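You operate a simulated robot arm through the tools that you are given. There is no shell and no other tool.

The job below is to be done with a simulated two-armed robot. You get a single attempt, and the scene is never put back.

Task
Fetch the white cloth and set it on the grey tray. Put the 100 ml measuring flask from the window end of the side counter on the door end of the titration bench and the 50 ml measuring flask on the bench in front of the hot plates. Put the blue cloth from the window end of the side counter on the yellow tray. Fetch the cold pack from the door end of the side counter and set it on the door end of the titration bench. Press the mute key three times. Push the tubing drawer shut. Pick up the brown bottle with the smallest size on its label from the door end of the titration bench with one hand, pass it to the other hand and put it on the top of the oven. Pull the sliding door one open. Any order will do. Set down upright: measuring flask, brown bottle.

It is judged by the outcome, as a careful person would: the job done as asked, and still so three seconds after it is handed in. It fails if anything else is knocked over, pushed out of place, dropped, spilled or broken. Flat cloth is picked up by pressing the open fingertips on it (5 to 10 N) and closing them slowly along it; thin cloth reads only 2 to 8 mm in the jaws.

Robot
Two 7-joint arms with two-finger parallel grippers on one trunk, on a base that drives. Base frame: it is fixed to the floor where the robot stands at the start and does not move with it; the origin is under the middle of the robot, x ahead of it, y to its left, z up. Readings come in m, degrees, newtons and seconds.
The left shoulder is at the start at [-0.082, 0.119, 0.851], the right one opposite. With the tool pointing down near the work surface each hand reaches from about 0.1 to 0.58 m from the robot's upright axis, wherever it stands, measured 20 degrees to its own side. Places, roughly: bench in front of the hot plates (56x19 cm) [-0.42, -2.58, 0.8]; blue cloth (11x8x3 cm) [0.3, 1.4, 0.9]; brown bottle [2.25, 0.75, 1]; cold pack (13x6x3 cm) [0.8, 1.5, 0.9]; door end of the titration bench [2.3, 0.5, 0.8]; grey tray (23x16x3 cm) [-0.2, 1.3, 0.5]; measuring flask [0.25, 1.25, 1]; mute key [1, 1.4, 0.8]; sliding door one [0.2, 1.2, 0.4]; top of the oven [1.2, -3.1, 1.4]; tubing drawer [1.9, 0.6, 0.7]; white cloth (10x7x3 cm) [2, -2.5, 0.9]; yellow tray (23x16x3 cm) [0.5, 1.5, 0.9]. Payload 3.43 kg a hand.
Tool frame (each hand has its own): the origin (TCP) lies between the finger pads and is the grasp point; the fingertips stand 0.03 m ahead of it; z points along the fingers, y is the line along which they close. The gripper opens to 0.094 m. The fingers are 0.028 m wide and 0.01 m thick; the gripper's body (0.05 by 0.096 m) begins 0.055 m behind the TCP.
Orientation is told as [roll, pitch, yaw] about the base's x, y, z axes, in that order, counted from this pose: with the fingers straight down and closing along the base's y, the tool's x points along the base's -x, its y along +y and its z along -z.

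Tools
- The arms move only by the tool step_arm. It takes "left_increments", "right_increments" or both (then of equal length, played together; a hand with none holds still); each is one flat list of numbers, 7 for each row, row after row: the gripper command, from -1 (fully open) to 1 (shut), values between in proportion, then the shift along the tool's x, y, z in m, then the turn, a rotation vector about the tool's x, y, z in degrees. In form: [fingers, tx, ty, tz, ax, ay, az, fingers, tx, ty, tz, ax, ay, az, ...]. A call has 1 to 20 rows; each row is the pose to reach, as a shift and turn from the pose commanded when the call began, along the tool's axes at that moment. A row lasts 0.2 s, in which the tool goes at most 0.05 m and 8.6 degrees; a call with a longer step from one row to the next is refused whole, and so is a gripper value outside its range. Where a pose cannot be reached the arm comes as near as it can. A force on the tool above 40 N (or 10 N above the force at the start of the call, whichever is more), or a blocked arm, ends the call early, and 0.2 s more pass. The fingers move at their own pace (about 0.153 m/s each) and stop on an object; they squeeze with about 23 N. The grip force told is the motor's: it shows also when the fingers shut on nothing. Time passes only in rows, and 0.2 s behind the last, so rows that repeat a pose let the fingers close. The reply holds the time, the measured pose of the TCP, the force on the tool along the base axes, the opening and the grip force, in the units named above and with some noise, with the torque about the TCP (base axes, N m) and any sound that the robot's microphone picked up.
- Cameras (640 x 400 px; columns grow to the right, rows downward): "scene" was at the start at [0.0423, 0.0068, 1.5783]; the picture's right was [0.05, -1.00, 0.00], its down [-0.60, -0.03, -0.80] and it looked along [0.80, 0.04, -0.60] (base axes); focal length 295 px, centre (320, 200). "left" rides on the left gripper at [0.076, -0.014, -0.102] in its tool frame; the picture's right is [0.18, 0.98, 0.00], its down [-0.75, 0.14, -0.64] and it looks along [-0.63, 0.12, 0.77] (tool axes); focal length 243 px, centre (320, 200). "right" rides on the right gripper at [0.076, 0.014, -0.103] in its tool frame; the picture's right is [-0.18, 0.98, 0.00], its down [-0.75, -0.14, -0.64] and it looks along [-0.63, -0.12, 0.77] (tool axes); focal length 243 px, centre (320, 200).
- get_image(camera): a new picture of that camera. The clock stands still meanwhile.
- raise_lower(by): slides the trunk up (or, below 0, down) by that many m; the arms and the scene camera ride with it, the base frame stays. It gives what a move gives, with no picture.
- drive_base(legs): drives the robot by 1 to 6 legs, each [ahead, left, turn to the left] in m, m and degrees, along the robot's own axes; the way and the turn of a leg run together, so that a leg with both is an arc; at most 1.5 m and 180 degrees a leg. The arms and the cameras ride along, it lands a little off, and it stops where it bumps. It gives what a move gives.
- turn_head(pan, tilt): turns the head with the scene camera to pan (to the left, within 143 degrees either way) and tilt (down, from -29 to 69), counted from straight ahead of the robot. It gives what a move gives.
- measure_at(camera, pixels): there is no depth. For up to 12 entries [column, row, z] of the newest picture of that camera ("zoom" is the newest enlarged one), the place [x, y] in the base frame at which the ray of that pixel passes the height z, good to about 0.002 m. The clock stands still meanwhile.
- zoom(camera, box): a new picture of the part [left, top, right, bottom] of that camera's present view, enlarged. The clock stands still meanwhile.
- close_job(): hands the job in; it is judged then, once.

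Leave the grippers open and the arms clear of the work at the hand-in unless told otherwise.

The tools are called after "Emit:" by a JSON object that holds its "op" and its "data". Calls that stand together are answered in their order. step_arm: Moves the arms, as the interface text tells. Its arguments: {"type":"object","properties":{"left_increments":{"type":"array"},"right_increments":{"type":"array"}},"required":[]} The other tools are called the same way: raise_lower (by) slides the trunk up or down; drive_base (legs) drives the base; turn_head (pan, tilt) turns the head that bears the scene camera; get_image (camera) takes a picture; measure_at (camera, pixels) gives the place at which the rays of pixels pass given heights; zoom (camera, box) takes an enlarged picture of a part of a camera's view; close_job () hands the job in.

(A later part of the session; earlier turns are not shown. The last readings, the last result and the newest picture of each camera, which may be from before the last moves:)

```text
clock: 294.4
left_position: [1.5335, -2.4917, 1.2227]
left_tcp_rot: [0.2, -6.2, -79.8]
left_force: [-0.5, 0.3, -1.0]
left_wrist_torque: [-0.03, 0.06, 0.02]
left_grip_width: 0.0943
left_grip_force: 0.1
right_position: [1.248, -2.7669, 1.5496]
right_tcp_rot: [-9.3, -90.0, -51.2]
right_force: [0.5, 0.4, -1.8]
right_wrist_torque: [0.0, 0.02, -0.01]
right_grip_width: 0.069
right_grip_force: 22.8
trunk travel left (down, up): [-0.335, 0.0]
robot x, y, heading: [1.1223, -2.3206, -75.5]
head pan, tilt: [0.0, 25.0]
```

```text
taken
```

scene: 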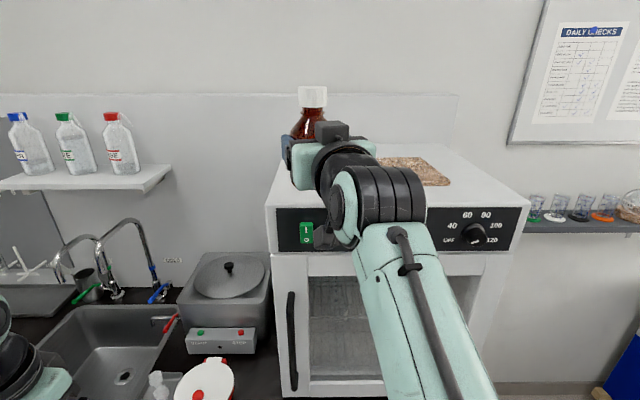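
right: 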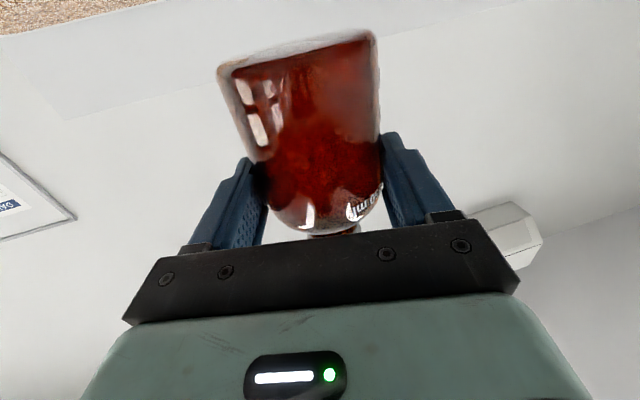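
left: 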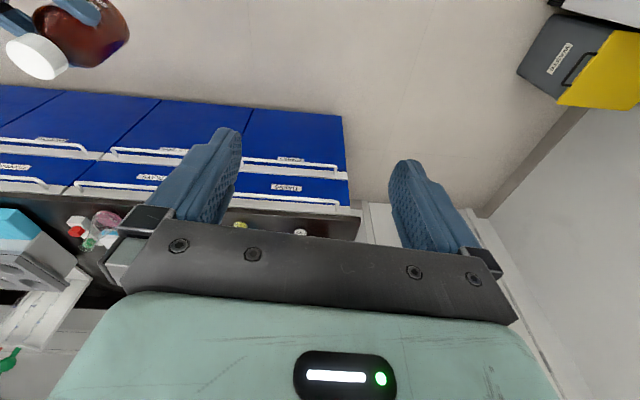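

I measure the top's front corners again from here: (268,207) and (530,205).

Emit:
{"op": "measure_at", "data": {"camera": "scene", "pixels": [[268, 207, 1.4], [268, 207, 1.42], [268, 207, 1.44], [530, 205, 1.4], [530, 205, 1.42], [530, 205, 1.44], [285, 397, 0.87], [450, 183, 1.43]]}}

Emit:
{"op": "zoom", "data": {"camera": "scene", "box": [250, 120, 410, 260]}}

```text
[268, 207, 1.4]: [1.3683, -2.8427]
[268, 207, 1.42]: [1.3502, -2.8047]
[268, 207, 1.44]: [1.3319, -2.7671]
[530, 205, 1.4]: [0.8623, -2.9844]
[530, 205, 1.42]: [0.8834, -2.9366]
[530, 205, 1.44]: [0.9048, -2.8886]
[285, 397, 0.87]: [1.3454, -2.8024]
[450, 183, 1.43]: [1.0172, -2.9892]
```

```text
2.86 times, centred on (330, 190) of scene
```

zoom: 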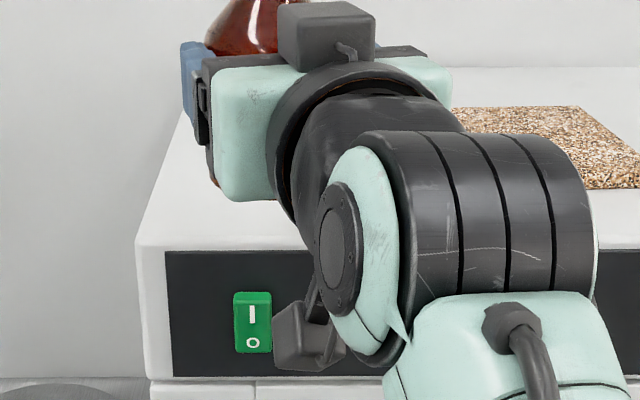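

The top is at z ≈ 1.426 with its front edge at n ≈ −3.047. I extend the bottle 11 cm over the front strip at the present height.

Emit:
{"op": "step_arm", "data": {"right_increments": [1, 0, -0.006, 0.022, 0, 0, 0, 1, 0, -0.012, 0.044, 0, 0, 0, 1, 0, -0.018, 0.066, 0, 0, 0, 1, 0, -0.024, 0.088, 0, 0, 0, 1, 0, -0.029, 0.108, 0, 0, 0, 1, 0, -0.029, 0.108, 0, 0, 0]}}

Emit:
{"op": "get_image", "data": {"camera": "right"}}

Emit:
{"op": "zoom", "data": {"camera": "scene", "box": [250, 120, 410, 260]}}

```text
clock: 295.8
left_position: [1.5333, -2.4938, 1.2251]
left_tcp_rot: [0.2, -6.2, -79.7]
left_force: [1.2, 0.4, 0.5]
left_wrist_torque: [0.01, -0.02, -0.03]
left_grip_width: 0.094
left_grip_force: 0.0
right_position: [1.2706, -2.8539, 1.5386]
right_tcp_rot: [10.2, -89.9, -70.7]
right_force: [-0.5, -0.3, -2.0]
right_wrist_torque: [0.05, 0.02, -0.02]
right_grip_width: 0.0689
right_grip_force: 22.6
right hand out of reach, approached as far as the arm can: row 4, 5, 6
trunk travel left (down, up): [-0.335, 0.0]
robot x, y, heading: [1.1243, -2.3178, -75.5]
head pan, tilt: [0.0, 25.0]
```

```text
taken
```

right: 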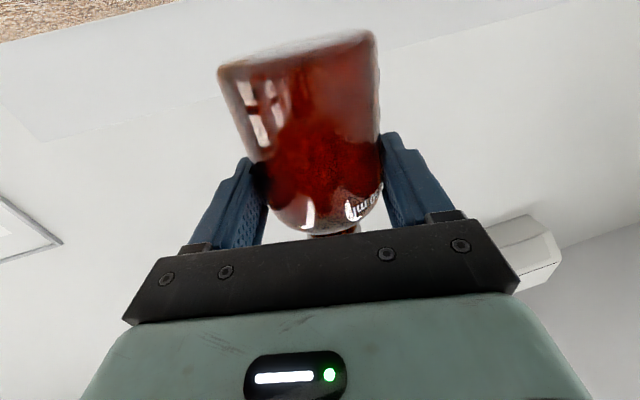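

```text
2.86 times, centred on (330, 190) of scene
```

zoom: 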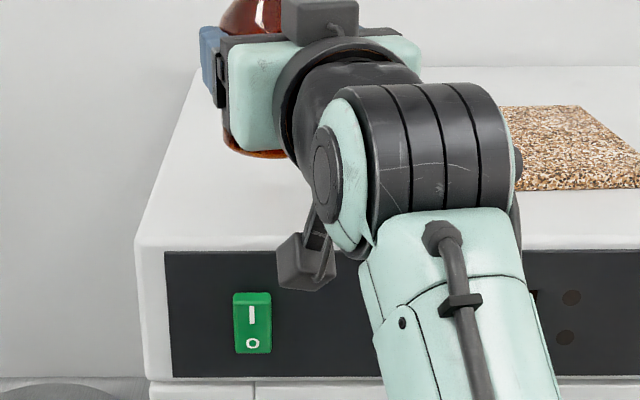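

Reached to 3.5 cm past the edge; I need 3 cm more, so I nudge the base ahead 3 cm.

Emit:
{"op": "drive_base", "data": {"legs": [[0.03, 0, 0]]}}

Emit:
{"op": "zoom", "data": {"camera": "scene", "box": [250, 120, 410, 260]}}

```text
clock: 296.7
left_position: [1.5409, -2.5176, 1.2235]
left_tcp_rot: [0.3, -6.3, -79.6]
left_force: [-0.2, 0.8, -0.1]
left_wrist_torque: [0.0, 0.0, 0.0]
left_grip_width: 0.0939
left_grip_force: 0.0
right_position: [1.2761, -2.8781, 1.5396]
right_tcp_rot: [-177.0, -89.9, 116.6]
right_force: [0.0, 0.3, -2.4]
right_wrist_torque: [0.04, 0.01, 0.0]
right_grip_width: 0.0689
right_grip_force: 23.3
trunk travel left (down, up): [-0.335, 0.0]
robot x, y, heading: [1.1303, -2.3492, -75.1]
head pan, tilt: [0.0, 25.0]
```

```text
2.86 times, centred on (330, 190) of scene
```

zoom: 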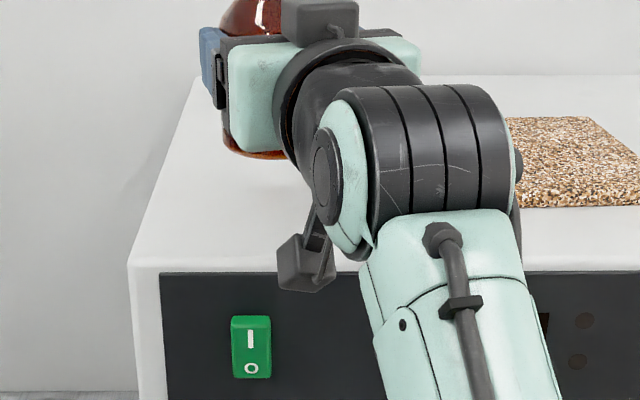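

The bottle is 6 cm behind the edge. I lower it slowly.

Emit:
{"op": "step_arm", "data": {"right_increments": [1, 0.01, 0, 0, 0, 0, 0, 1, 0.02, 0, 0, 0, 0, 0, 1, 0.03, 0, 0, 0, 0, 0, 1, 0.035, 0, 0, 0, 0, 0, 1, 0.035, 0, 0, 0, 0, 0]}}

Emit:
{"op": "get_image", "data": {"camera": "right"}}

Emit:
{"op": "zoom", "data": {"camera": "scene", "box": [250, 120, 410, 260]}}

```text
clock: 297.9
left_position: [1.5399, -2.5216, 1.2241]
left_tcp_rot: [0.2, -6.1, -79.8]
left_force: [0.2, 0.1, 1.1]
left_wrist_torque: [-0.01, -0.02, 0.02]
left_grip_width: 0.094
left_grip_force: 0.1
right_position: [1.2793, -2.8828, 1.5054]
right_tcp_rot: [133.2, -89.9, 166.4]
right_force: [0.9, -0.1, -2.1]
right_wrist_torque: [0.05, 0.04, 0.01]
right_grip_width: 0.0687
right_grip_force: 23.2
trunk travel left (down, up): [-0.335, 0.0]
robot x, y, heading: [1.131, -2.3483, -75.2]
head pan, tilt: [0.0, 25.0]
```

```text
taken
```

right: 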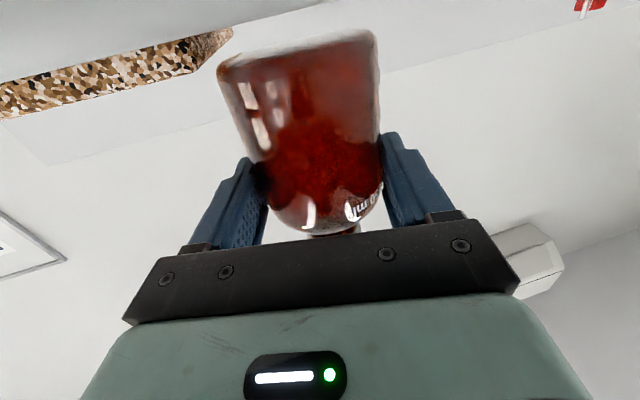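

```text
2.86 times, centred on (330, 190) of scene
```

zoom: 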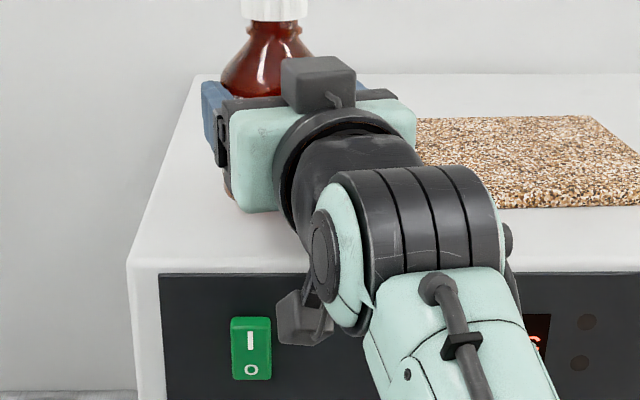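

Still free. I continue in 4 mm steps until contact.

Emit:
{"op": "step_arm", "data": {"right_increments": [1, 0.004, 0, 0, 0, 0, 0, 1, 0.008, 0, 0, 0, 0, 0, 1, 0.011, 0, 0, 0, 0, 0]}}

```text
clock: 298.7
left_position: [1.5401, -2.5212, 1.2239]
left_tcp_rot: [0.2, -6.2, -79.7]
left_force: [0.5, -0.3, -0.8]
left_wrist_torque: [-0.03, 0.01, 0.01]
left_grip_width: 0.094
left_grip_force: 0.0
right_position: [1.279, -2.882, 1.4945]
right_tcp_rot: [172.8, -89.9, 126.8]
right_force: [-1.5, -0.4, -0.3]
right_wrist_torque: [-0.06, 0.09, -0.04]
right_grip_width: 0.0688
right_grip_force: 23.0
trunk travel left (down, up): [-0.335, 0.0]
robot x, y, heading: [1.1315, -2.3458, -75.2]
head pan, tilt: [0.0, 25.0]
```

Emit:
{"op": "step_arm", "data": {"right_increments": [1, 0.002, 0, 0, 0, 0, 0, 1, 0.004, 0, 0, 0, 0, 0]}}

```text
clock: 299.3
left_position: [1.5415, -2.5207, 1.2255]
left_tcp_rot: [0.3, -6.4, -79.7]
left_force: [-0.1, 0.2, -0.1]
left_wrist_torque: [0.02, -0.02, -0.01]
left_grip_width: 0.0941
left_grip_force: 0.1
right_position: [1.2773, -2.8811, 1.4938]
right_tcp_rot: [171.9, -89.5, 127.9]
right_force: [2.6, -5.3, 15.9]
right_wrist_torque: [-0.15, -0.1, 0.02]
right_grip_width: 0.0688
right_grip_force: 22.6
trunk travel left (down, up): [-0.335, 0.0]
robot x, y, heading: [1.1302, -2.3457, -75.3]
head pan, tilt: [0.0, 25.0]
```

Contact at 16 N: the bottle stands on the oven. I ease off 2 mm, open, and wait.

Emit:
{"op": "step_arm", "data": {"right_increments": [1, -0.002, 0, 0, 0, 0, 0, 0.4, -0.002, 0, 0, 0, 0, 0, -0.6, -0.002, 0, 0, 0, 0, 0, -1, -0.002, 0, 0, 0, 0, 0, -1, -0.002, 0, 0, 0, 0, 0]}}

Emit:
{"op": "get_image", "data": {"camera": "right"}}

Emit:
{"op": "zoom", "data": {"camera": "scene", "box": [250, 120, 410, 260]}}

```text
clock: 300.5
left_position: [1.542, -2.521, 1.2251]
left_tcp_rot: [0.2, -6.2, -79.7]
left_force: [-0.2, -0.1, 0.4]
left_wrist_torque: [0.03, -0.01, 0.0]
left_grip_width: 0.0941
left_grip_force: 0.1
right_position: [1.2787, -2.8815, 1.4924]
right_tcp_rot: [38.5, -90.0, -98.9]
right_force: [0.8, 0.1, -0.3]
right_wrist_torque: [-0.02, -0.01, 0.03]
right_grip_width: 0.094
right_grip_force: 0.0
trunk travel left (down, up): [-0.335, 0.0]
robot x, y, heading: [1.1299, -2.3458, -75.3]
head pan, tilt: [0.0, 25.0]
```

```text
taken
```

right: 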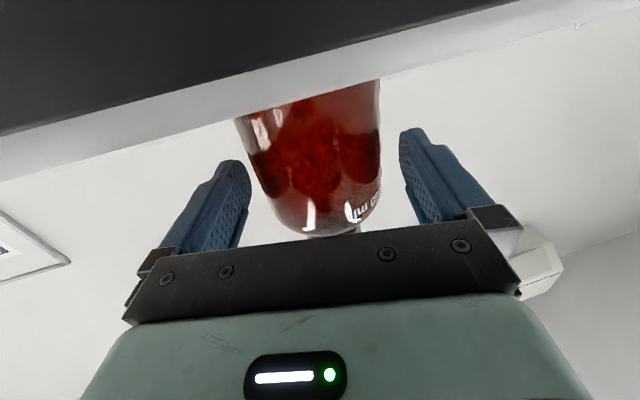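

```text
2.86 times, centred on (330, 190) of scene
```

zoom: 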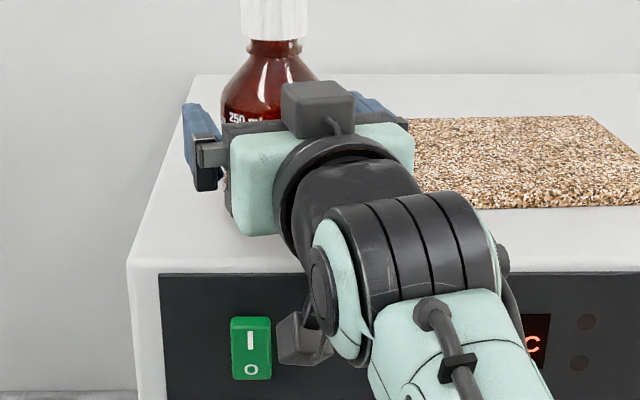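

The bottle stands by itself. I withdraw the right hand straight back, then back the base away.

Emit:
{"op": "step_arm", "data": {"right_increments": [-1, 0, 0, -0.03, 0, 0, 0, -1, 0, 0, -0.06, 0, 0, 0, -1, 0, 0, -0.1, 0, 0, 0, -1, 0, 0, -0.14, 0, 0, 0]}}

Emit:
{"op": "drive_base", "data": {"legs": [[-0.12, 0, 0]]}}

Emit:
{"op": "get_image", "data": {"camera": "scene"}}

```text
clock: 301.5
left_position: [1.5398, -2.5199, 1.2245]
left_tcp_rot: [0.3, -6.4, -79.7]
left_force: [-0.7, 0.6, -0.6]
left_wrist_torque: [0.03, 0.04, 0.01]
left_grip_width: 0.094
left_grip_force: 0.0
right_position: [1.2077, -2.7592, 1.4906]
right_tcp_rot: [112.6, -90.0, -173.1]
right_force: [0.0, -0.3, -0.3]
right_wrist_torque: [0.01, -0.02, -0.01]
right_grip_width: 0.0941
right_grip_force: 0.1
trunk travel left (down, up): [-0.335, 0.0]
robot x, y, heading: [1.1319, -2.3476, -75.2]
head pan, tilt: [0.0, 25.0]
```

```text
clock: 302.7
left_position: [1.5111, -2.4087, 1.225]
left_tcp_rot: [0.2, -6.3, -79.9]
left_force: [0.7, 0.6, -0.4]
left_wrist_torque: [-0.01, 0.0, 0.02]
left_grip_width: 0.0941
left_grip_force: 0.1
right_position: [1.1787, -2.647, 1.4917]
right_tcp_rot: [116.8, -90.0, -177.5]
right_force: [0.3, 0.7, 0.9]
right_wrist_torque: [-0.01, 0.01, 0.0]
right_grip_width: 0.0939
right_grip_force: 0.1
trunk travel left (down, up): [-0.335, 0.0]
robot x, y, heading: [1.0974, -2.2324, -75.4]
head pan, tilt: [0.0, 25.0]
```

```text
taken
```

scene: 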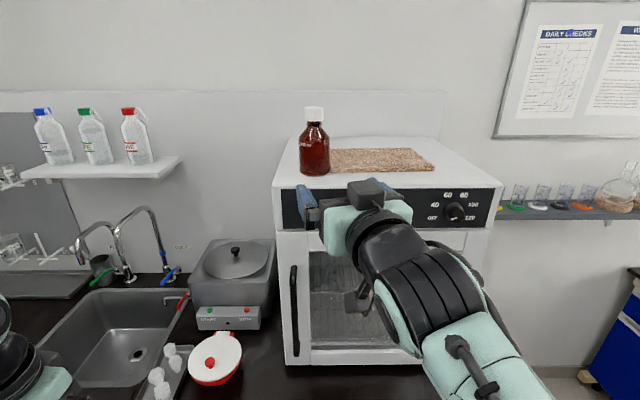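

The brown bottle stands upright on the oven. Next the white cloth by the sink: I bring the right hand back to a tucked, downward pose and move left along the counter.

Emit:
{"op": "step_arm", "data": {"right_increments": [-1, 0.02, 0, -0.01, 0, 8, 0, -1, 0.04, 0, -0.02, 0, 16, 0, -1, 0.06, 0, -0.03, 0, 24, 0, -1, 0.08, 0, -0.04, 0, 32, 0, -1, 0.1, 0, -0.05, 0, 40, 0, -1, 0.12, 0, -0.06, 0, 48, 0, -1, 0.14, 0, -0.07, 0, 56, 0, -1, 0.16, 0, -0.08, 0, 64, 0, -1, 0.18, 0, -0.09, 0, 72, 0, -1, 0.2, 0, -0.1, 0, 80, 0, -1, 0.22, 0, -0.12, 0, 88, 0, -1, 0.24, 0, -0.14, 0, 90, 0, -1, 0.24, 0, -0.15, 0, 90, 0]}}

Emit:
{"op": "drive_base", "data": {"legs": [[0, 0.72, 0]]}}

Emit:
{"op": "turn_head", "data": {"pan": 0, "tilt": 45}}

Emit:
{"op": "get_image", "data": {"camera": "scene"}}

Emit:
{"op": "get_image", "data": {"camera": "left"}}

```text
clock: 305.5
left_position: [1.5111, -2.4077, 1.2246]
left_tcp_rot: [0.2, -6.1, -79.9]
left_force: [-0.4, -0.3, -0.6]
left_wrist_torque: [0.0, 0.0, -0.01]
left_grip_width: 0.094
left_grip_force: 0.1
right_position: [1.1048, -2.5148, 1.2519]
right_tcp_rot: [-0.1, 0.0, -60.7]
right_force: [0.5, 0.3, 0.0]
right_wrist_torque: [-0.02, 0.01, -0.04]
right_grip_width: 0.0941
right_grip_force: 0.0
trunk travel left (down, up): [-0.335, 0.0]
robot x, y, heading: [1.1027, -2.2366, -75.5]
head pan, tilt: [0.0, 25.0]
```

```text
clock: 312.3
left_position: [2.2112, -2.2204, 1.2239]
left_tcp_rot: [0.3, -6.2, -79.4]
left_force: [0.6, -0.2, -0.1]
left_wrist_torque: [0.0, 0.0, -0.03]
left_grip_width: 0.0941
left_grip_force: 0.0
right_position: [1.8061, -2.3306, 1.2526]
right_tcp_rot: [0.0, -0.1, -60.3]
right_force: [0.5, 0.1, 1.1]
right_wrist_torque: [-0.02, -0.02, 0.01]
right_grip_width: 0.0941
right_grip_force: 0.0
trunk travel left (down, up): [-0.335, 0.0]
robot x, y, heading: [1.8058, -2.0454, -75.2]
head pan, tilt: [0.0, 25.0]
```

```text
clock: 313.1
left_position: [2.2131, -2.2212, 1.2244]
left_tcp_rot: [0.2, -6.3, -79.5]
left_force: [0.2, 0.1, -0.2]
left_wrist_torque: [0.05, 0.03, 0.0]
left_grip_width: 0.0941
left_grip_force: 0.1
right_position: [1.8067, -2.3303, 1.2529]
right_tcp_rot: [0.0, -0.1, -60.3]
right_force: [-0.7, -0.1, 0.7]
right_wrist_torque: [0.01, 0.01, 0.01]
right_grip_width: 0.0938
right_grip_force: 0.1
trunk travel left (down, up): [-0.335, 0.0]
robot x, y, heading: [1.799, -2.0497, -74.8]
head pan, tilt: [0.0, 45.0]
```

```text
taken
```

scene: 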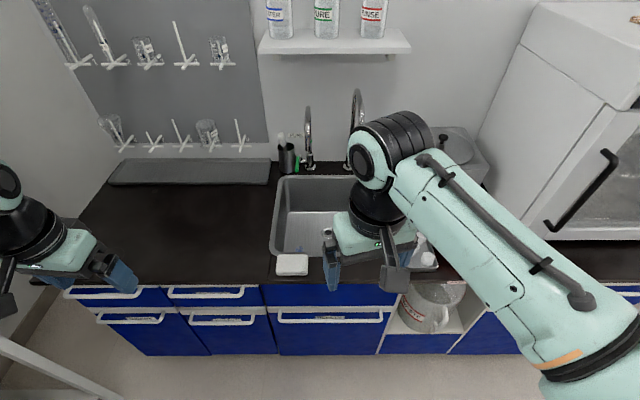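

```text
taken
```

left: 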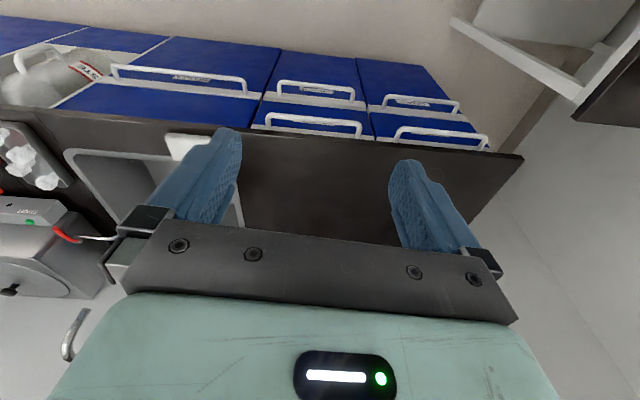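

The white cloth is at (292,265) in front of the sink. I zoom and measure it from both cameras.

Emit:
{"op": "zoom", "data": {"camera": "scene", "box": [250, 220, 350, 300]}}

Emit:
{"op": "measure_at", "data": {"camera": "scene", "pixels": [[292, 264, 0.89], [292, 264, 0.87], [276, 255, 0.89], [308, 255, 0.89], [308, 274, 0.89], [276, 274, 0.89], [340, 278, 0.86], [340, 278, 0.88]]}}

Emit:
{"op": "measure_at", "data": {"camera": "left", "pixels": [[187, 145, 0.89], [165, 135, 0.89], [172, 160, 0.89], [187, 145, 0.87], [522, 157, 0.88], [522, 157, 0.86]]}}

```text
5.00 times, centred on (300, 260) of scene
```

zoom: 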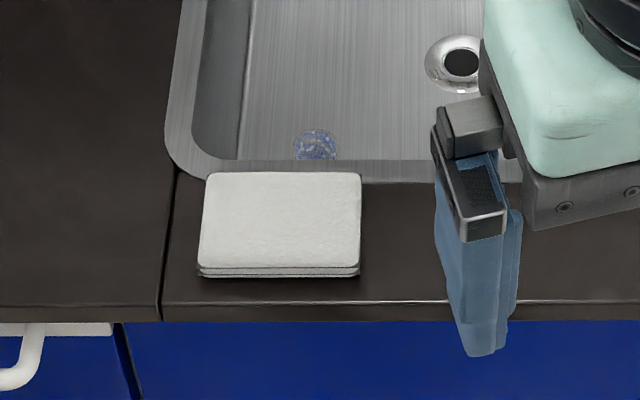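

```text
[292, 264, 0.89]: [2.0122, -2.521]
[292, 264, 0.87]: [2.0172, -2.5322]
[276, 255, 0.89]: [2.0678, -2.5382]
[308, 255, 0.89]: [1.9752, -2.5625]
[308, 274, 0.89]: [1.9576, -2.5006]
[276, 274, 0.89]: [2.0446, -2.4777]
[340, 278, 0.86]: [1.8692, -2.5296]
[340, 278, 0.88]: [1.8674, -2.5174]
```

```text
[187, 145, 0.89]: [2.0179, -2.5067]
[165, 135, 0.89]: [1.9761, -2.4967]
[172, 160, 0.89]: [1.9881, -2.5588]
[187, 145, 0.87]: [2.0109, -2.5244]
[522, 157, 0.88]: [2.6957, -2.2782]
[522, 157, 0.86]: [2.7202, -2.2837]
```

The cloth's centre is (2.011,−2.520), its 10 cm side along the counter, so the left hand must close across its 7 cm side. I shift the right hand aside, step 5 cm closer, and bring the left hand over while turning it 94°.

Emit:
{"op": "drive_base", "data": {"legs": [[0.05, 0, -0.5]]}}

Emit:
{"op": "step_arm", "data": {"left_increments": [-1, 0, -0.03, 0.02, 0, 6.3, 0, -1, 0, -0.07, 0.04, 0, 6.3, -8, -1, 0, -0.11, 0.06, 0, 6.3, -16, -1, -0.02, -0.15, 0.08, 0, 6.3, -24, -1, -0.05, -0.18, 0.1, 0, 6.3, -32, -1, -0.08, -0.21, 0.11, 0, 6.3, -40, -1, -0.11, -0.24, 0.12, 0, 6.3, -48, -1, -0.14, -0.25, 0.12, 0, 6.3, -56, -1, -0.17, -0.255, 0.12, 0, 6.3, -64, -1, -0.19, -0.257, 0.12, 0, 6.3, -72, -1, -0.2, -0.257, 0.12, 0, 6.3, -80, -1, -0.207, -0.257, 0.12, 0, 6.3, -88, -1, -0.207, -0.257, 0.12, 0, 6.3, -94, -1, -0.207, -0.257, 0.12, 0, 6.3, -94], "right_increments": [-1, 0.01, -0.04, 0, 0, 0, 5, -1, 0.02, -0.08, 0, 0, 0, 10, -1, 0.03, -0.116, 0, 0, 0, 15, -1, 0.03, -0.116, 0, 0, 0, 15, -1, 0.03, -0.116, 0, 0, 0, 15, -1, 0.03, -0.116, 0, 0, 0, 15, -1, 0.03, -0.116, 0, 0, 0, 15, -1, 0.03, -0.116, 0, 0, 0, 15, -1, 0.03, -0.116, 0, 0, 0, 15, -1, 0.03, -0.116, 0, 0, 0, 15, -1, 0.03, -0.116, 0, 0, 0, 15, -1, 0.03, -0.116, 0, 0, 0, 15, -1, 0.03, -0.116, 0, 0, 0, 15, -1, 0.03, -0.116, 0, 0, 0, 15]}}

Emit:
{"op": "get_image", "data": {"camera": "left"}}

Emit:
{"op": "get_image", "data": {"camera": "scene"}}

```text
clock: 314.0
left_position: [2.2207, -2.2686, 1.224]
left_tcp_rot: [0.3, -6.2, -80.0]
left_force: [0.6, -0.6, -0.2]
left_wrist_torque: [-0.03, 0.0, -0.03]
left_grip_width: 0.0941
left_grip_force: 0.1
right_position: [1.8174, -2.3769, 1.2514]
right_tcp_rot: [0.0, 0.1, -60.7]
right_force: [-0.2, 0.1, 0.3]
right_wrist_torque: [-0.02, -0.01, 0.0]
right_grip_width: 0.094
right_grip_force: 0.0
trunk travel left (down, up): [-0.335, 0.0]
robot x, y, heading: [1.8152, -2.0968, -75.5]
head pan, tilt: [0.0, 45.0]
```

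```text
clock: 317.0
left_position: [2.0093, -2.533, 1.126]
left_tcp_rot: [-2.1, 3.9, 13.9]
left_force: [0.0, 0.2, -0.2]
left_wrist_torque: [-0.01, 0.02, 0.01]
left_grip_width: 0.0939
left_grip_force: 0.1
right_position: [1.7014, -2.4085, 1.2519]
right_tcp_rot: [0.0, 0.0, -75.7]
right_force: [0.1, -0.3, -0.2]
right_wrist_torque: [-0.03, 0.02, 0.03]
right_grip_width: 0.094
right_grip_force: 0.0
trunk travel left (down, up): [-0.335, 0.0]
robot x, y, heading: [1.8158, -2.0928, -75.6]
head pan, tilt: [0.0, 45.0]
```

```text
taken
```

left: 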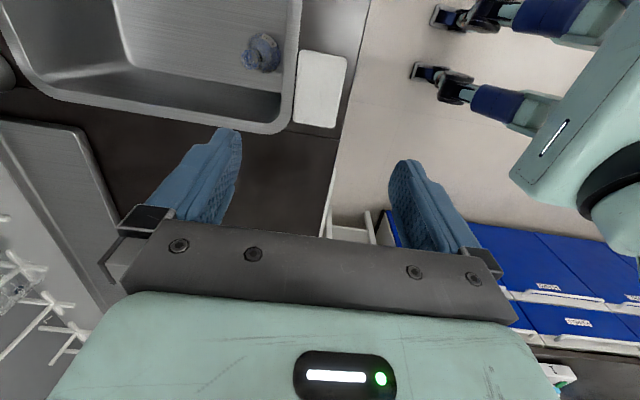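

```text
taken
```

scene: 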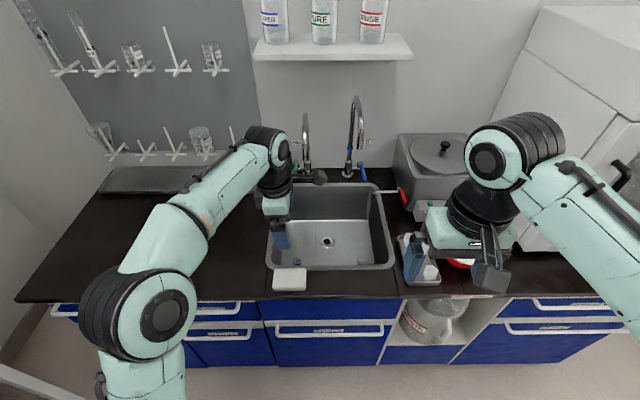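

The tool is tilted a few degrees; I'll correct that. I measure the cloth's corners in the left view.

Emit:
{"op": "measure_at", "data": {"camera": "left", "pixels": [[301, 50, 0.89], [347, 58, 0.89], [337, 128, 0.89], [294, 122, 0.89], [320, 88, 0.89], [320, 88, 0.87]]}}

Emit:
{"op": "measure_at", "data": {"camera": "scene", "pixels": [[274, 268, 0.89], [306, 268, 0.89], [306, 289, 0.89], [272, 289, 0.89]]}}

```text
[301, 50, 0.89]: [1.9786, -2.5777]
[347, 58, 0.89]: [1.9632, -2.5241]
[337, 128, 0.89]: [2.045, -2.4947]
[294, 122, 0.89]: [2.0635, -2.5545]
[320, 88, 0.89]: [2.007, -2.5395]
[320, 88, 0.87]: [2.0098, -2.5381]
```

```text
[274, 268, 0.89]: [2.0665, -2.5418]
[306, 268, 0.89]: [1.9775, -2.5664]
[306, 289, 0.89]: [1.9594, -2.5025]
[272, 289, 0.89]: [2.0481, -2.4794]
```

Centre by the wrist camera: (2.013,−2.537). I first level the tool, then descend to tips just above the cloth.

Emit:
{"op": "step_arm", "data": {"left_increments": [-1, -0.002, -0.005, 0, -2.1, -3.9, -0.6, -1, -0.002, -0.005, 0, -2.1, -3.9, -0.6]}}

Emit:
{"op": "step_arm", "data": {"left_increments": [-1, 0, 0, 0.04, 0, 0, 0, -1, 0, 0, 0.08, 0, 0, 0, -1, 0, 0, 0.12, 0, 0, 0, -1, 0, 0, 0.16, 0, 0, 0, -1, 0, 0, 0.16, 0, 0, 0]}}

Emit:
{"op": "get_image", "data": {"camera": "left"}}

Emit:
{"op": "zoom", "data": {"camera": "scene", "box": [220, 210, 340, 310]}}

```text
clock: 317.6
left_position: [2.0112, -2.5369, 1.1273]
left_tcp_rot: [0.0, 0.0, 14.6]
left_force: [0.4, 1.6, -0.4]
left_wrist_torque: [0.0, -0.05, -0.01]
left_grip_width: 0.0939
left_grip_force: 0.1
right_position: [1.7016, -2.4081, 1.2506]
right_tcp_rot: [0.0, 0.0, -75.7]
right_force: [0.9, 1.5, -0.6]
right_wrist_torque: [-0.01, 0.0, -0.02]
right_grip_width: 0.094
right_grip_force: 0.0
trunk travel left (down, up): [-0.335, 0.0]
robot x, y, heading: [1.8142, -2.0973, -75.4]
head pan, tilt: [0.0, 45.0]
```

```text
clock: 318.8
left_position: [2.01, -2.5377, 0.9653]
left_tcp_rot: [0.0, 0.1, 14.5]
left_force: [0.9, 0.7, 0.8]
left_wrist_torque: [-0.02, 0.03, -0.01]
left_grip_width: 0.0941
left_grip_force: 0.0
right_position: [1.7012, -2.4081, 1.2513]
right_tcp_rot: [0.0, 0.0, -75.7]
right_force: [-0.6, -0.4, 0.5]
right_wrist_torque: [-0.04, 0.0, -0.01]
right_grip_width: 0.094
right_grip_force: 0.0
trunk travel left (down, up): [-0.335, 0.0]
robot x, y, heading: [1.8145, -2.0958, -75.5]
head pan, tilt: [0.0, 45.0]
```

```text
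taken
```

left: 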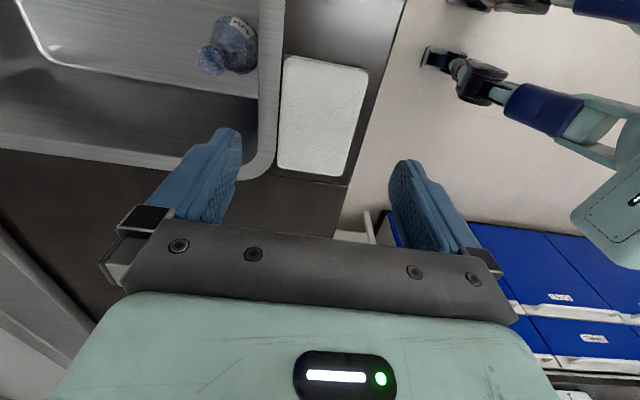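

```text
4.00 times, centred on (280, 260) of scene
```

zoom: 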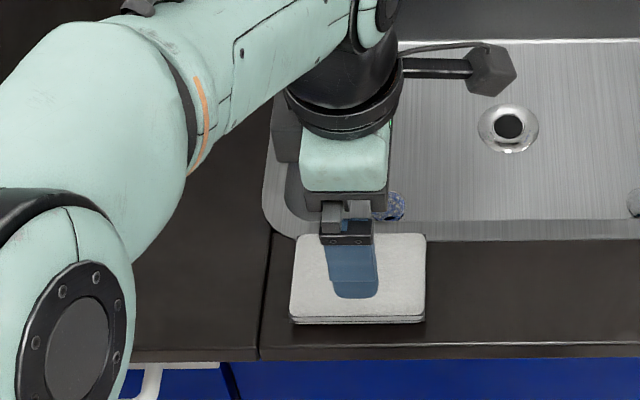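

The cloth is centred between the fingers. I go down in steps, watching for contact.

Emit:
{"op": "step_arm", "data": {"left_increments": [-0.85, 0.006, 0, 0.02, 0, 0, 0, -0.85, 0.006, 0, 0.04, 0, 0, 0, -0.85, 0.006, 0, 0.05, 0, 0, 0, -0.85, 0.006, 0, 0.055, 0, 0, 0, -0.85, 0.006, 0, 0.055, 0, 0, 0]}}

Emit:
{"op": "get_image", "data": {"camera": "left"}}

Emit:
{"op": "zoom", "data": {"camera": "scene", "box": [220, 210, 340, 310]}}

```text
clock: 320.0
left_position: [2.0046, -2.5394, 0.9094]
left_tcp_rot: [0.1, 0.1, 14.4]
left_force: [-0.3, 0.0, -0.9]
left_wrist_torque: [-0.01, 0.02, -0.03]
left_grip_width: 0.0868
left_grip_force: 0.1
right_position: [1.7008, -2.4074, 1.2509]
right_tcp_rot: [0.0, 0.1, -75.8]
right_force: [-0.1, -0.4, 0.1]
right_wrist_torque: [-0.01, 0.06, -0.01]
right_grip_width: 0.0939
right_grip_force: 0.1
trunk travel left (down, up): [-0.335, 0.0]
robot x, y, heading: [1.8161, -2.0944, -75.6]
head pan, tilt: [0.0, 45.0]
```

```text
taken
```

left: 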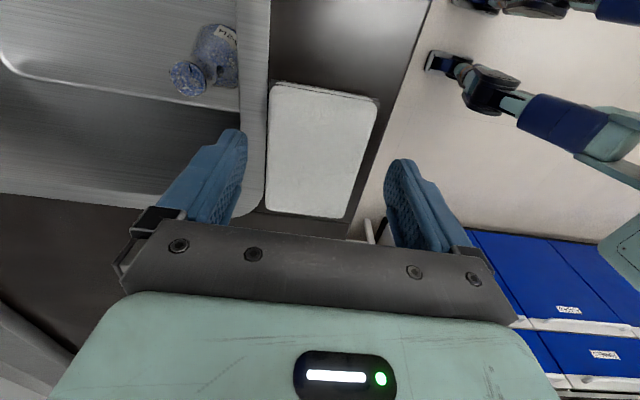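

```text
4.00 times, centred on (280, 260) of scene
```

zoom: 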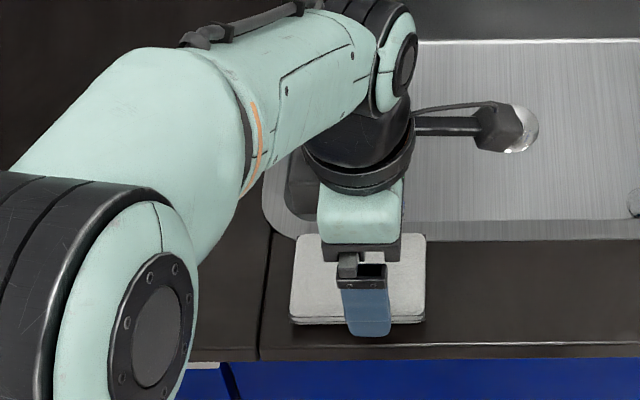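

The fingers straddle the cloth. I lower a bit more to just touch the counter, then close.

Emit:
{"op": "step_arm", "data": {"left_increments": [-0.85, 0, 0, 0.004, 0, 0, 0, -0.85, 0, 0, 0.008, 0, 0, 0, -0.85, 0, 0, 0.011, 0, 0, 0]}}

```text
clock: 320.8
left_position: [2.0057, -2.5382, 0.8998]
left_tcp_rot: [-0.1, 0.1, 14.5]
left_force: [-0.1, 0.0, -0.2]
left_wrist_torque: [0.01, 0.02, 0.03]
left_grip_width: 0.0872
left_grip_force: 0.0
right_position: [1.7031, -2.4092, 1.252]
right_tcp_rot: [0.0, 0.0, -75.6]
right_force: [0.2, 0.3, -1.5]
right_wrist_torque: [0.03, -0.01, -0.04]
right_grip_width: 0.0942
right_grip_force: 0.0
trunk travel left (down, up): [-0.335, 0.0]
robot x, y, heading: [1.8133, -2.0962, -75.4]
head pan, tilt: [0.0, 45.0]
```

Emit:
{"op": "step_arm", "data": {"left_increments": [-0.85, 0, 0, 0.004, 0, 0, 0, -0.85, 0, 0, 0.008, 0, 0, 0, -0.85, 0, 0, 0.01, 0, 0, 0]}}

Emit:
{"op": "get_image", "data": {"camera": "left"}}

```text
clock: 321.6
left_position: [2.0057, -2.5376, 0.8893]
left_tcp_rot: [0.0, 0.1, 14.5]
left_force: [0.1, 0.1, -0.4]
left_wrist_torque: [0.03, 0.01, -0.03]
left_grip_width: 0.0872
left_grip_force: 0.0
right_position: [1.7018, -2.4089, 1.252]
right_tcp_rot: [-0.1, 0.1, -75.7]
right_force: [-0.4, 0.2, 0.8]
right_wrist_torque: [0.03, 0.0, -0.02]
right_grip_width: 0.0943
right_grip_force: 0.1
trunk travel left (down, up): [-0.335, 0.0]
robot x, y, heading: [1.815, -2.0915, -75.6]
head pan, tilt: [0.0, 45.0]
```

```text
taken
```

left: 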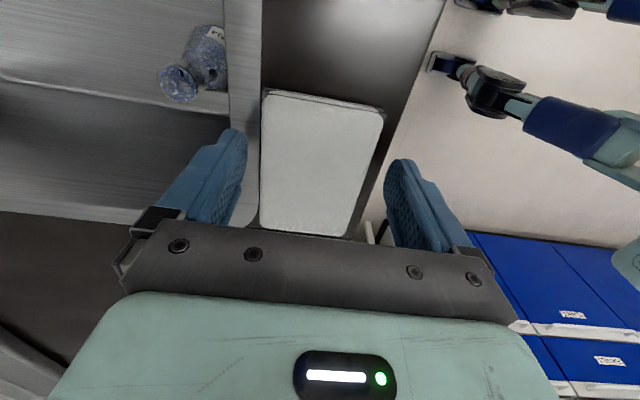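

Tips at z = 0.859, right at the counter. I close slowly on the cloth.

Emit:
{"op": "step_arm", "data": {"left_increments": [-0.6, 0, 0, 0, 0, 0, 0, -0.3, 0, 0, 0, 0, 0, 0, 0, 0, 0, 0, 0, 0, 0, 0.4, 0, 0, 0, 0, 0, 0, 1, 0, 0, 0, 0, 0, 0, 1, 0, 0, 0, 0, 0, 0]}}

Emit:
{"op": "get_image", "data": {"camera": "left"}}

```text
clock: 323.0
left_position: [2.0058, -2.5376, 0.8908]
left_tcp_rot: [0.1, 0.1, 14.5]
left_force: [-0.1, -0.2, 2.4]
left_wrist_torque: [-0.08, -0.08, -0.04]
left_grip_width: 0.0642
left_grip_force: 23.0
right_position: [1.7023, -2.408, 1.2523]
right_tcp_rot: [-0.1, 0.1, -75.6]
right_force: [-0.6, 0.7, -0.1]
right_wrist_torque: [0.02, 0.02, -0.02]
right_grip_width: 0.0942
right_grip_force: 0.1
trunk travel left (down, up): [-0.335, 0.0]
robot x, y, heading: [1.8115, -2.0978, -75.5]
head pan, tilt: [0.0, 45.0]
```

```text
taken
```

left: 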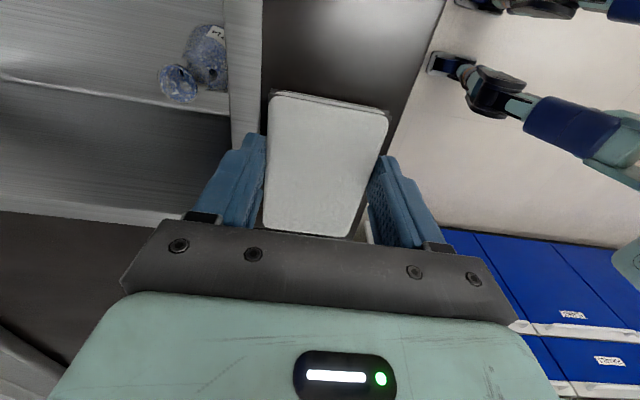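

The cloth is held (64 mm). I lift it straight up.

Emit:
{"op": "step_arm", "data": {"left_increments": [1, 0, 0, -0.01, 0, 0, 0, 1, 0, 0, -0.04, 0, 0, 0, 1, 0, 0, -0.08, 0, 0, 0, 1, 0, 0, -0.12, 0, 0, 0, 1, 0, 0.02, -0.16, 0, 0, 0, 1, 0, 0.04, -0.2, 0, 0, 0, 1, 0, 0.07, -0.22, 0, 0, 0]}}

Emit:
{"op": "get_image", "data": {"camera": "left"}}

Emit:
{"op": "get_image", "data": {"camera": "scene"}}

```text
clock: 324.6
left_position: [1.986, -2.4681, 1.1118]
left_tcp_rot: [0.0, 0.1, 14.5]
left_force: [0.4, 0.4, -0.4]
left_wrist_torque: [-0.01, 0.01, -0.02]
left_grip_width: 0.0641
left_grip_force: 22.8
right_position: [1.7012, -2.407, 1.2526]
right_tcp_rot: [0.0, -0.1, -75.7]
right_force: [0.1, 0.3, 0.2]
right_wrist_torque: [-0.05, 0.04, 0.02]
right_grip_width: 0.0943
right_grip_force: 0.2
trunk travel left (down, up): [-0.335, 0.0]
robot x, y, heading: [1.8158, -2.0948, -75.4]
head pan, tilt: [0.0, 45.0]
```

```text
taken
```

left: 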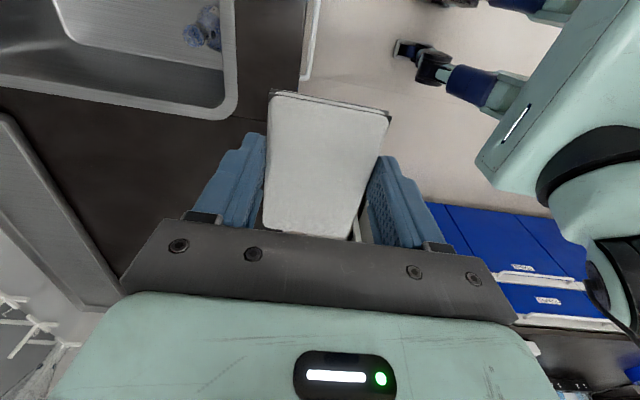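

```text
taken
```

scene: 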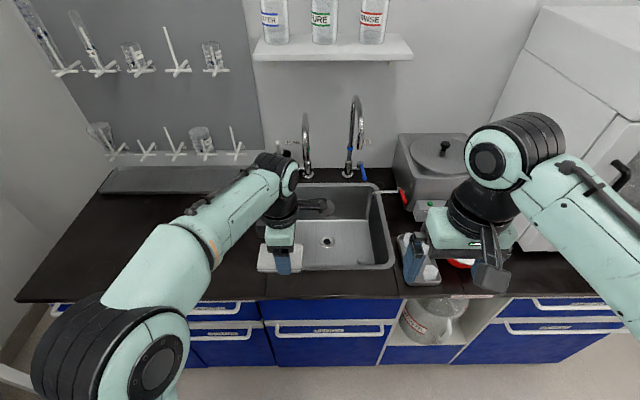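

The cloth is up. I back out of the aisle past the trolley and turn round toward the rack.

Emit:
{"op": "drive_base", "data": {"legs": [[-1.05, 0, 0], [-1.05, 0, 0], [0, 0, 180]]}}

Emit:
{"op": "turn_head", "data": {"pan": 30, "tilt": 30}}

Emit:
{"op": "get_image", "data": {"camera": "scene"}}

Emit:
{"op": "get_image", "data": {"camera": "left"}}

```text
clock: 342.4
left_position: [1.1133, 0.3135, 1.1112]
left_tcp_rot: [0.0, 0.2, -165.8]
left_force: [-0.4, 0.1, -1.1]
left_wrist_torque: [0.01, 0.02, 0.01]
left_grip_width: 0.0643
left_grip_force: 23.7
right_position: [1.3989, 0.2516, 1.2516]
right_tcp_rot: [0.1, 0.1, 104.2]
right_force: [-0.8, -0.1, -0.2]
right_wrist_torque: [0.03, -0.02, 0.03]
right_grip_width: 0.0941
right_grip_force: 0.1
trunk travel left (down, up): [-0.335, 0.0]
robot x, y, heading: [1.2863, -0.0588, 104.1]
head pan, tilt: [0.0, 45.0]
```

```text
clock: 343.3
left_position: [1.1134, 0.3137, 1.112]
left_tcp_rot: [0.0, 0.1, -165.7]
left_force: [1.1, 0.0, 0.0]
left_wrist_torque: [0.0, 0.01, 0.0]
left_grip_width: 0.0639
left_grip_force: 22.7
right_position: [1.3976, 0.2501, 1.2511]
right_tcp_rot: [0.1, 0.0, 104.0]
right_force: [-0.1, 0.4, -0.1]
right_wrist_torque: [0.01, -0.03, 0.0]
right_grip_width: 0.0938
right_grip_force: 0.0
trunk travel left (down, up): [-0.335, 0.0]
robot x, y, heading: [1.2819, -0.0637, 104.2]
head pan, tilt: [30.0, 30.0]
```

```text
taken
```

scene: 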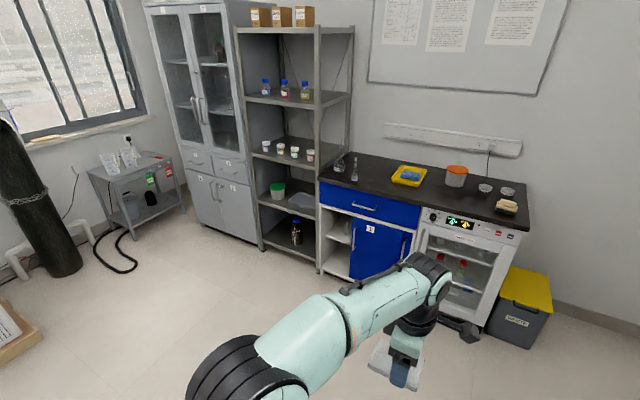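

```text
taken
```

left: 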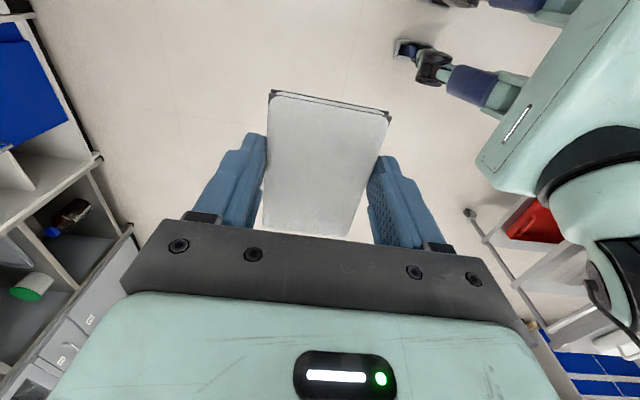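

I measure the rack's front posts and estimate its shelf heights.

Emit:
{"op": "zoom", "data": {"camera": "scene", "box": [230, 100, 350, 290]}}

Emit:
{"op": "measure_at", "data": {"camera": "scene", "pixels": [[321, 273, 0.0], [261, 249, 0.0], [300, 202, 0.52], [300, 202, 0.5], [319, 217, 0.5], [319, 217, 0.45], [319, 217, 0.55], [319, 165, 0.8], [319, 165, 0.9], [319, 165, 0.85]]}}

```text
2.11 times, centred on (290, 195) of scene
```

zoom: 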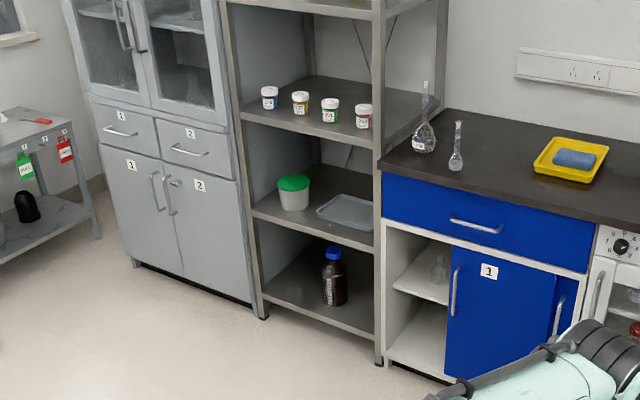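

```text
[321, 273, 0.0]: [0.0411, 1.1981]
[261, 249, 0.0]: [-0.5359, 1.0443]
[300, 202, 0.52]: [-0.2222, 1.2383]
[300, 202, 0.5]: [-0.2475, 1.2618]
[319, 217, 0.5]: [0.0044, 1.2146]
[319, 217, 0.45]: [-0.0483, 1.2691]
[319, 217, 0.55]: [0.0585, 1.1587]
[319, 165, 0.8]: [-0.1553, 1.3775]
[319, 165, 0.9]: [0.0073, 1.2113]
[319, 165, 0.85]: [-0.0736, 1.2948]
```

The rack's front is at n ≈ 1.15, the tray shelf at z ≈ 0.52, with the next shelf about 0.33 m above. I drive over in front of it.

Emit:
{"op": "drive_base", "data": {"legs": [[0.45, 0.48, 0], [0.42, 0.47, 0.2]]}}

Emit:
{"op": "turn_head", "data": {"pan": 5, "tilt": 40}}

Emit:
{"op": "get_image", "data": {"camera": "scene"}}

```text
clock: 352.3
left_position: [-0.017, 0.9275, 1.11]
left_tcp_rot: [-0.1, 0.1, -165.7]
left_force: [0.5, 0.7, -0.8]
left_wrist_torque: [0.01, 0.01, 0.03]
left_grip_width: 0.0638
left_grip_force: 23.0
right_position: [0.2678, 0.8644, 1.2514]
right_tcp_rot: [0.1, 0.0, 104.1]
right_force: [-0.5, 1.1, 0.2]
right_wrist_torque: [0.0, -0.01, -0.01]
right_grip_width: 0.094
right_grip_force: 0.0
trunk travel left (down, up): [-0.335, 0.0]
robot x, y, heading: [0.1526, 0.5511, 104.2]
head pan, tilt: [30.0, 30.0]
```

```text
clock: 353.2
left_position: [-0.0173, 0.9266, 1.1111]
left_tcp_rot: [0.0, 0.2, -165.7]
left_force: [-0.6, -0.4, 0.1]
left_wrist_torque: [0.0, 0.0, -0.01]
left_grip_width: 0.0641
left_grip_force: 23.1
right_position: [0.2687, 0.8645, 1.2519]
right_tcp_rot: [0.0, 0.0, 104.1]
right_force: [0.3, -0.1, 0.1]
right_wrist_torque: [0.02, -0.03, -0.01]
right_grip_width: 0.094
right_grip_force: 0.0
trunk travel left (down, up): [-0.335, 0.0]
robot x, y, heading: [0.1538, 0.551, 104.4]
head pan, tilt: [5.0, 40.0]
```

```text
taken
```

scene: 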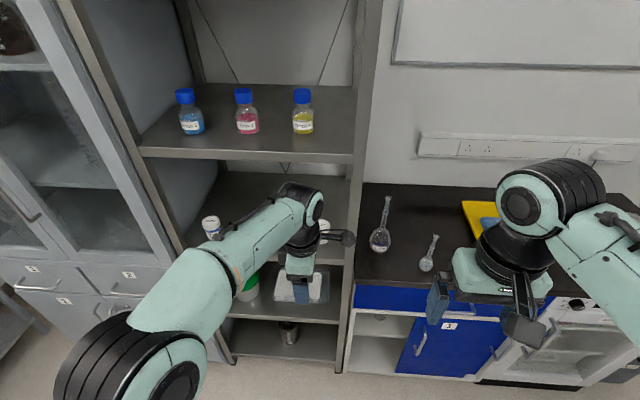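

I turn the left wrist back 90° in place.

Emit:
{"op": "step_arm", "data": {"left_increments": [1, 0, 0, 0, 0, 0, 8, 1, 0, 0, 0, 0, 0, 16, 1, 0, 0, 0, 0, 0, 24, 1, 0, 0, 0, 0, 0, 32, 1, 0, 0, 0, 0, 0, 40, 1, 0, 0, 0, 0, 0, 48, 1, 0, 0, 0, 0, 0, 56, 1, 0, 0, 0, 0, 0, 64, 1, 0, 0, 0, 0, 0, 72, 1, 0, 0, 0, 0, 0, 80, 1, 0, 0, 0, 0, 0, 88, 1, 0, 0, 0, 0, 0, 90]}}

Emit:
{"op": "step_arm", "data": {"left_increments": [1, 0, 0, 0.02, 0, -5, 0, 1, 0, 0, 0.05, 0, -10, 0, 1, 0, 0, 0.08, 0, -16, 0, 1, 0, 0, 0.11, 0, -22, 0, 1, 0, 0, 0.14, 0, -28, 0, 1, 0, 0, 0.17, 0, -34, 0, 1, 0, 0, 0.2, 0, -40, 0, 1, 0, 0, 0.2, 0, -40, 0]}}

Emit:
{"op": "get_image", "data": {"camera": "scene"}}

Emit:
{"op": "get_image", "data": {"camera": "left"}}

```text
clock: 355.8
left_position: [-0.0174, 0.9262, 1.1108]
left_tcp_rot: [-0.2, 0.1, 104.1]
left_force: [0.1, 0.1, -0.8]
left_wrist_torque: [-0.01, 0.0, 0.0]
left_grip_width: 0.0642
left_grip_force: 23.4
right_position: [0.2664, 0.8648, 1.2515]
right_tcp_rot: [0.1, 0.0, 104.1]
right_force: [0.4, -0.5, -0.1]
right_wrist_torque: [-0.01, -0.01, 0.01]
right_grip_width: 0.094
right_grip_force: 0.0
trunk travel left (down, up): [-0.335, 0.0]
robot x, y, heading: [0.1566, 0.5502, 104.2]
head pan, tilt: [5.0, 40.0]
```

```text
clock: 357.6
left_position: [-0.0147, 0.926, 0.9105]
left_tcp_rot: [-0.2, -39.9, 104.3]
left_force: [-0.3, -0.4, -0.4]
left_wrist_torque: [0.04, 0.02, -0.01]
left_grip_width: 0.064
left_grip_force: 23.2
right_position: [0.2687, 0.8649, 1.2522]
right_tcp_rot: [0.1, 0.0, 104.1]
right_force: [-0.7, -1.2, 0.3]
right_wrist_torque: [0.01, 0.0, 0.01]
right_grip_width: 0.0941
right_grip_force: 0.1
trunk travel left (down, up): [-0.335, 0.0]
robot x, y, heading: [0.1543, 0.5541, 104.5]
head pan, tilt: [5.0, 40.0]
```

```text
taken
```

scene: 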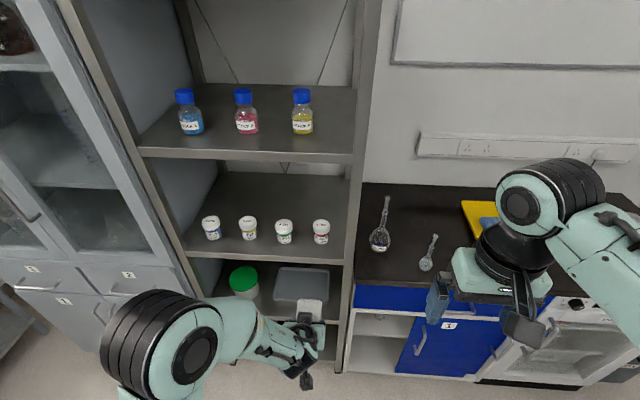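

```text
taken
```

left: 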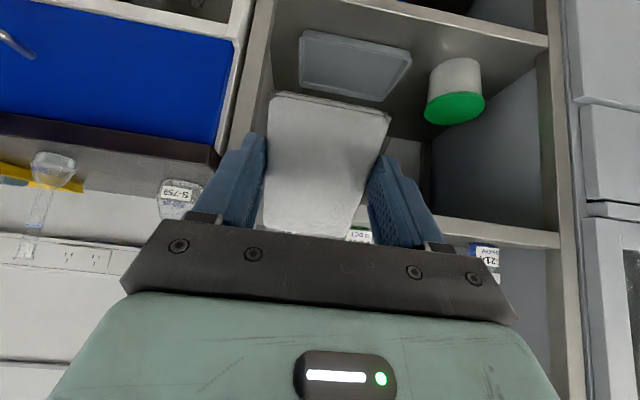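

I see the grey tray behind the cloth at (355,65) in the left view. I measure its corners in both views.

Emit:
{"op": "measure_at", "data": {"camera": "left", "pixels": [[300, 33, 0.55], [411, 47, 0.55], [383, 100, 0.55], [300, 87, 0.55], [300, 33, 0.52], [411, 47, 0.52]]}}

Emit:
{"op": "zoom", "data": {"camera": "scene", "box": [180, 230, 380, 370]}}

Emit:
{"op": "measure_at", "data": {"camera": "scene", "pixels": [[279, 268, 0.55], [328, 269, 0.55], [274, 299, 0.55], [279, 268, 0.52], [274, 299, 0.52], [243, 292, 0.52]]}}

```text
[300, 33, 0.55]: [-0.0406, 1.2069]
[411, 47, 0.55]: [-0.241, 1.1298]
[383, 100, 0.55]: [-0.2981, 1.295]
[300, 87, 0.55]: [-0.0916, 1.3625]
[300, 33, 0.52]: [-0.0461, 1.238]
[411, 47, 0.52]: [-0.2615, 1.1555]
```

```text
2.86 times, centred on (280, 300) of scene
```

zoom: 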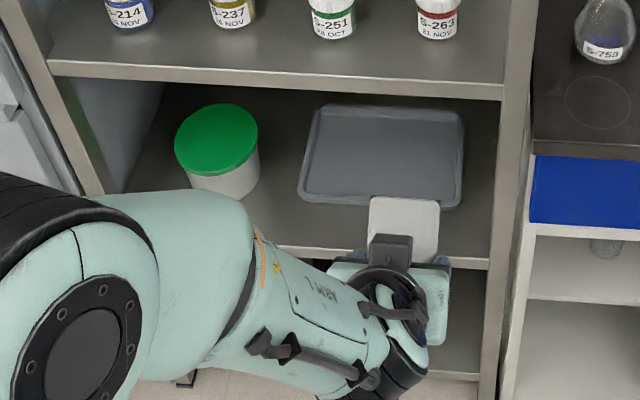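

```text
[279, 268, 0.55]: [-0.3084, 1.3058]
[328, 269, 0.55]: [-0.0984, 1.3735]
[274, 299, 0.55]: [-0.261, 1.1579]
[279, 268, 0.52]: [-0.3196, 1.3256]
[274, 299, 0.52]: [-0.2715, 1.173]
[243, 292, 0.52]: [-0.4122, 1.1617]
```

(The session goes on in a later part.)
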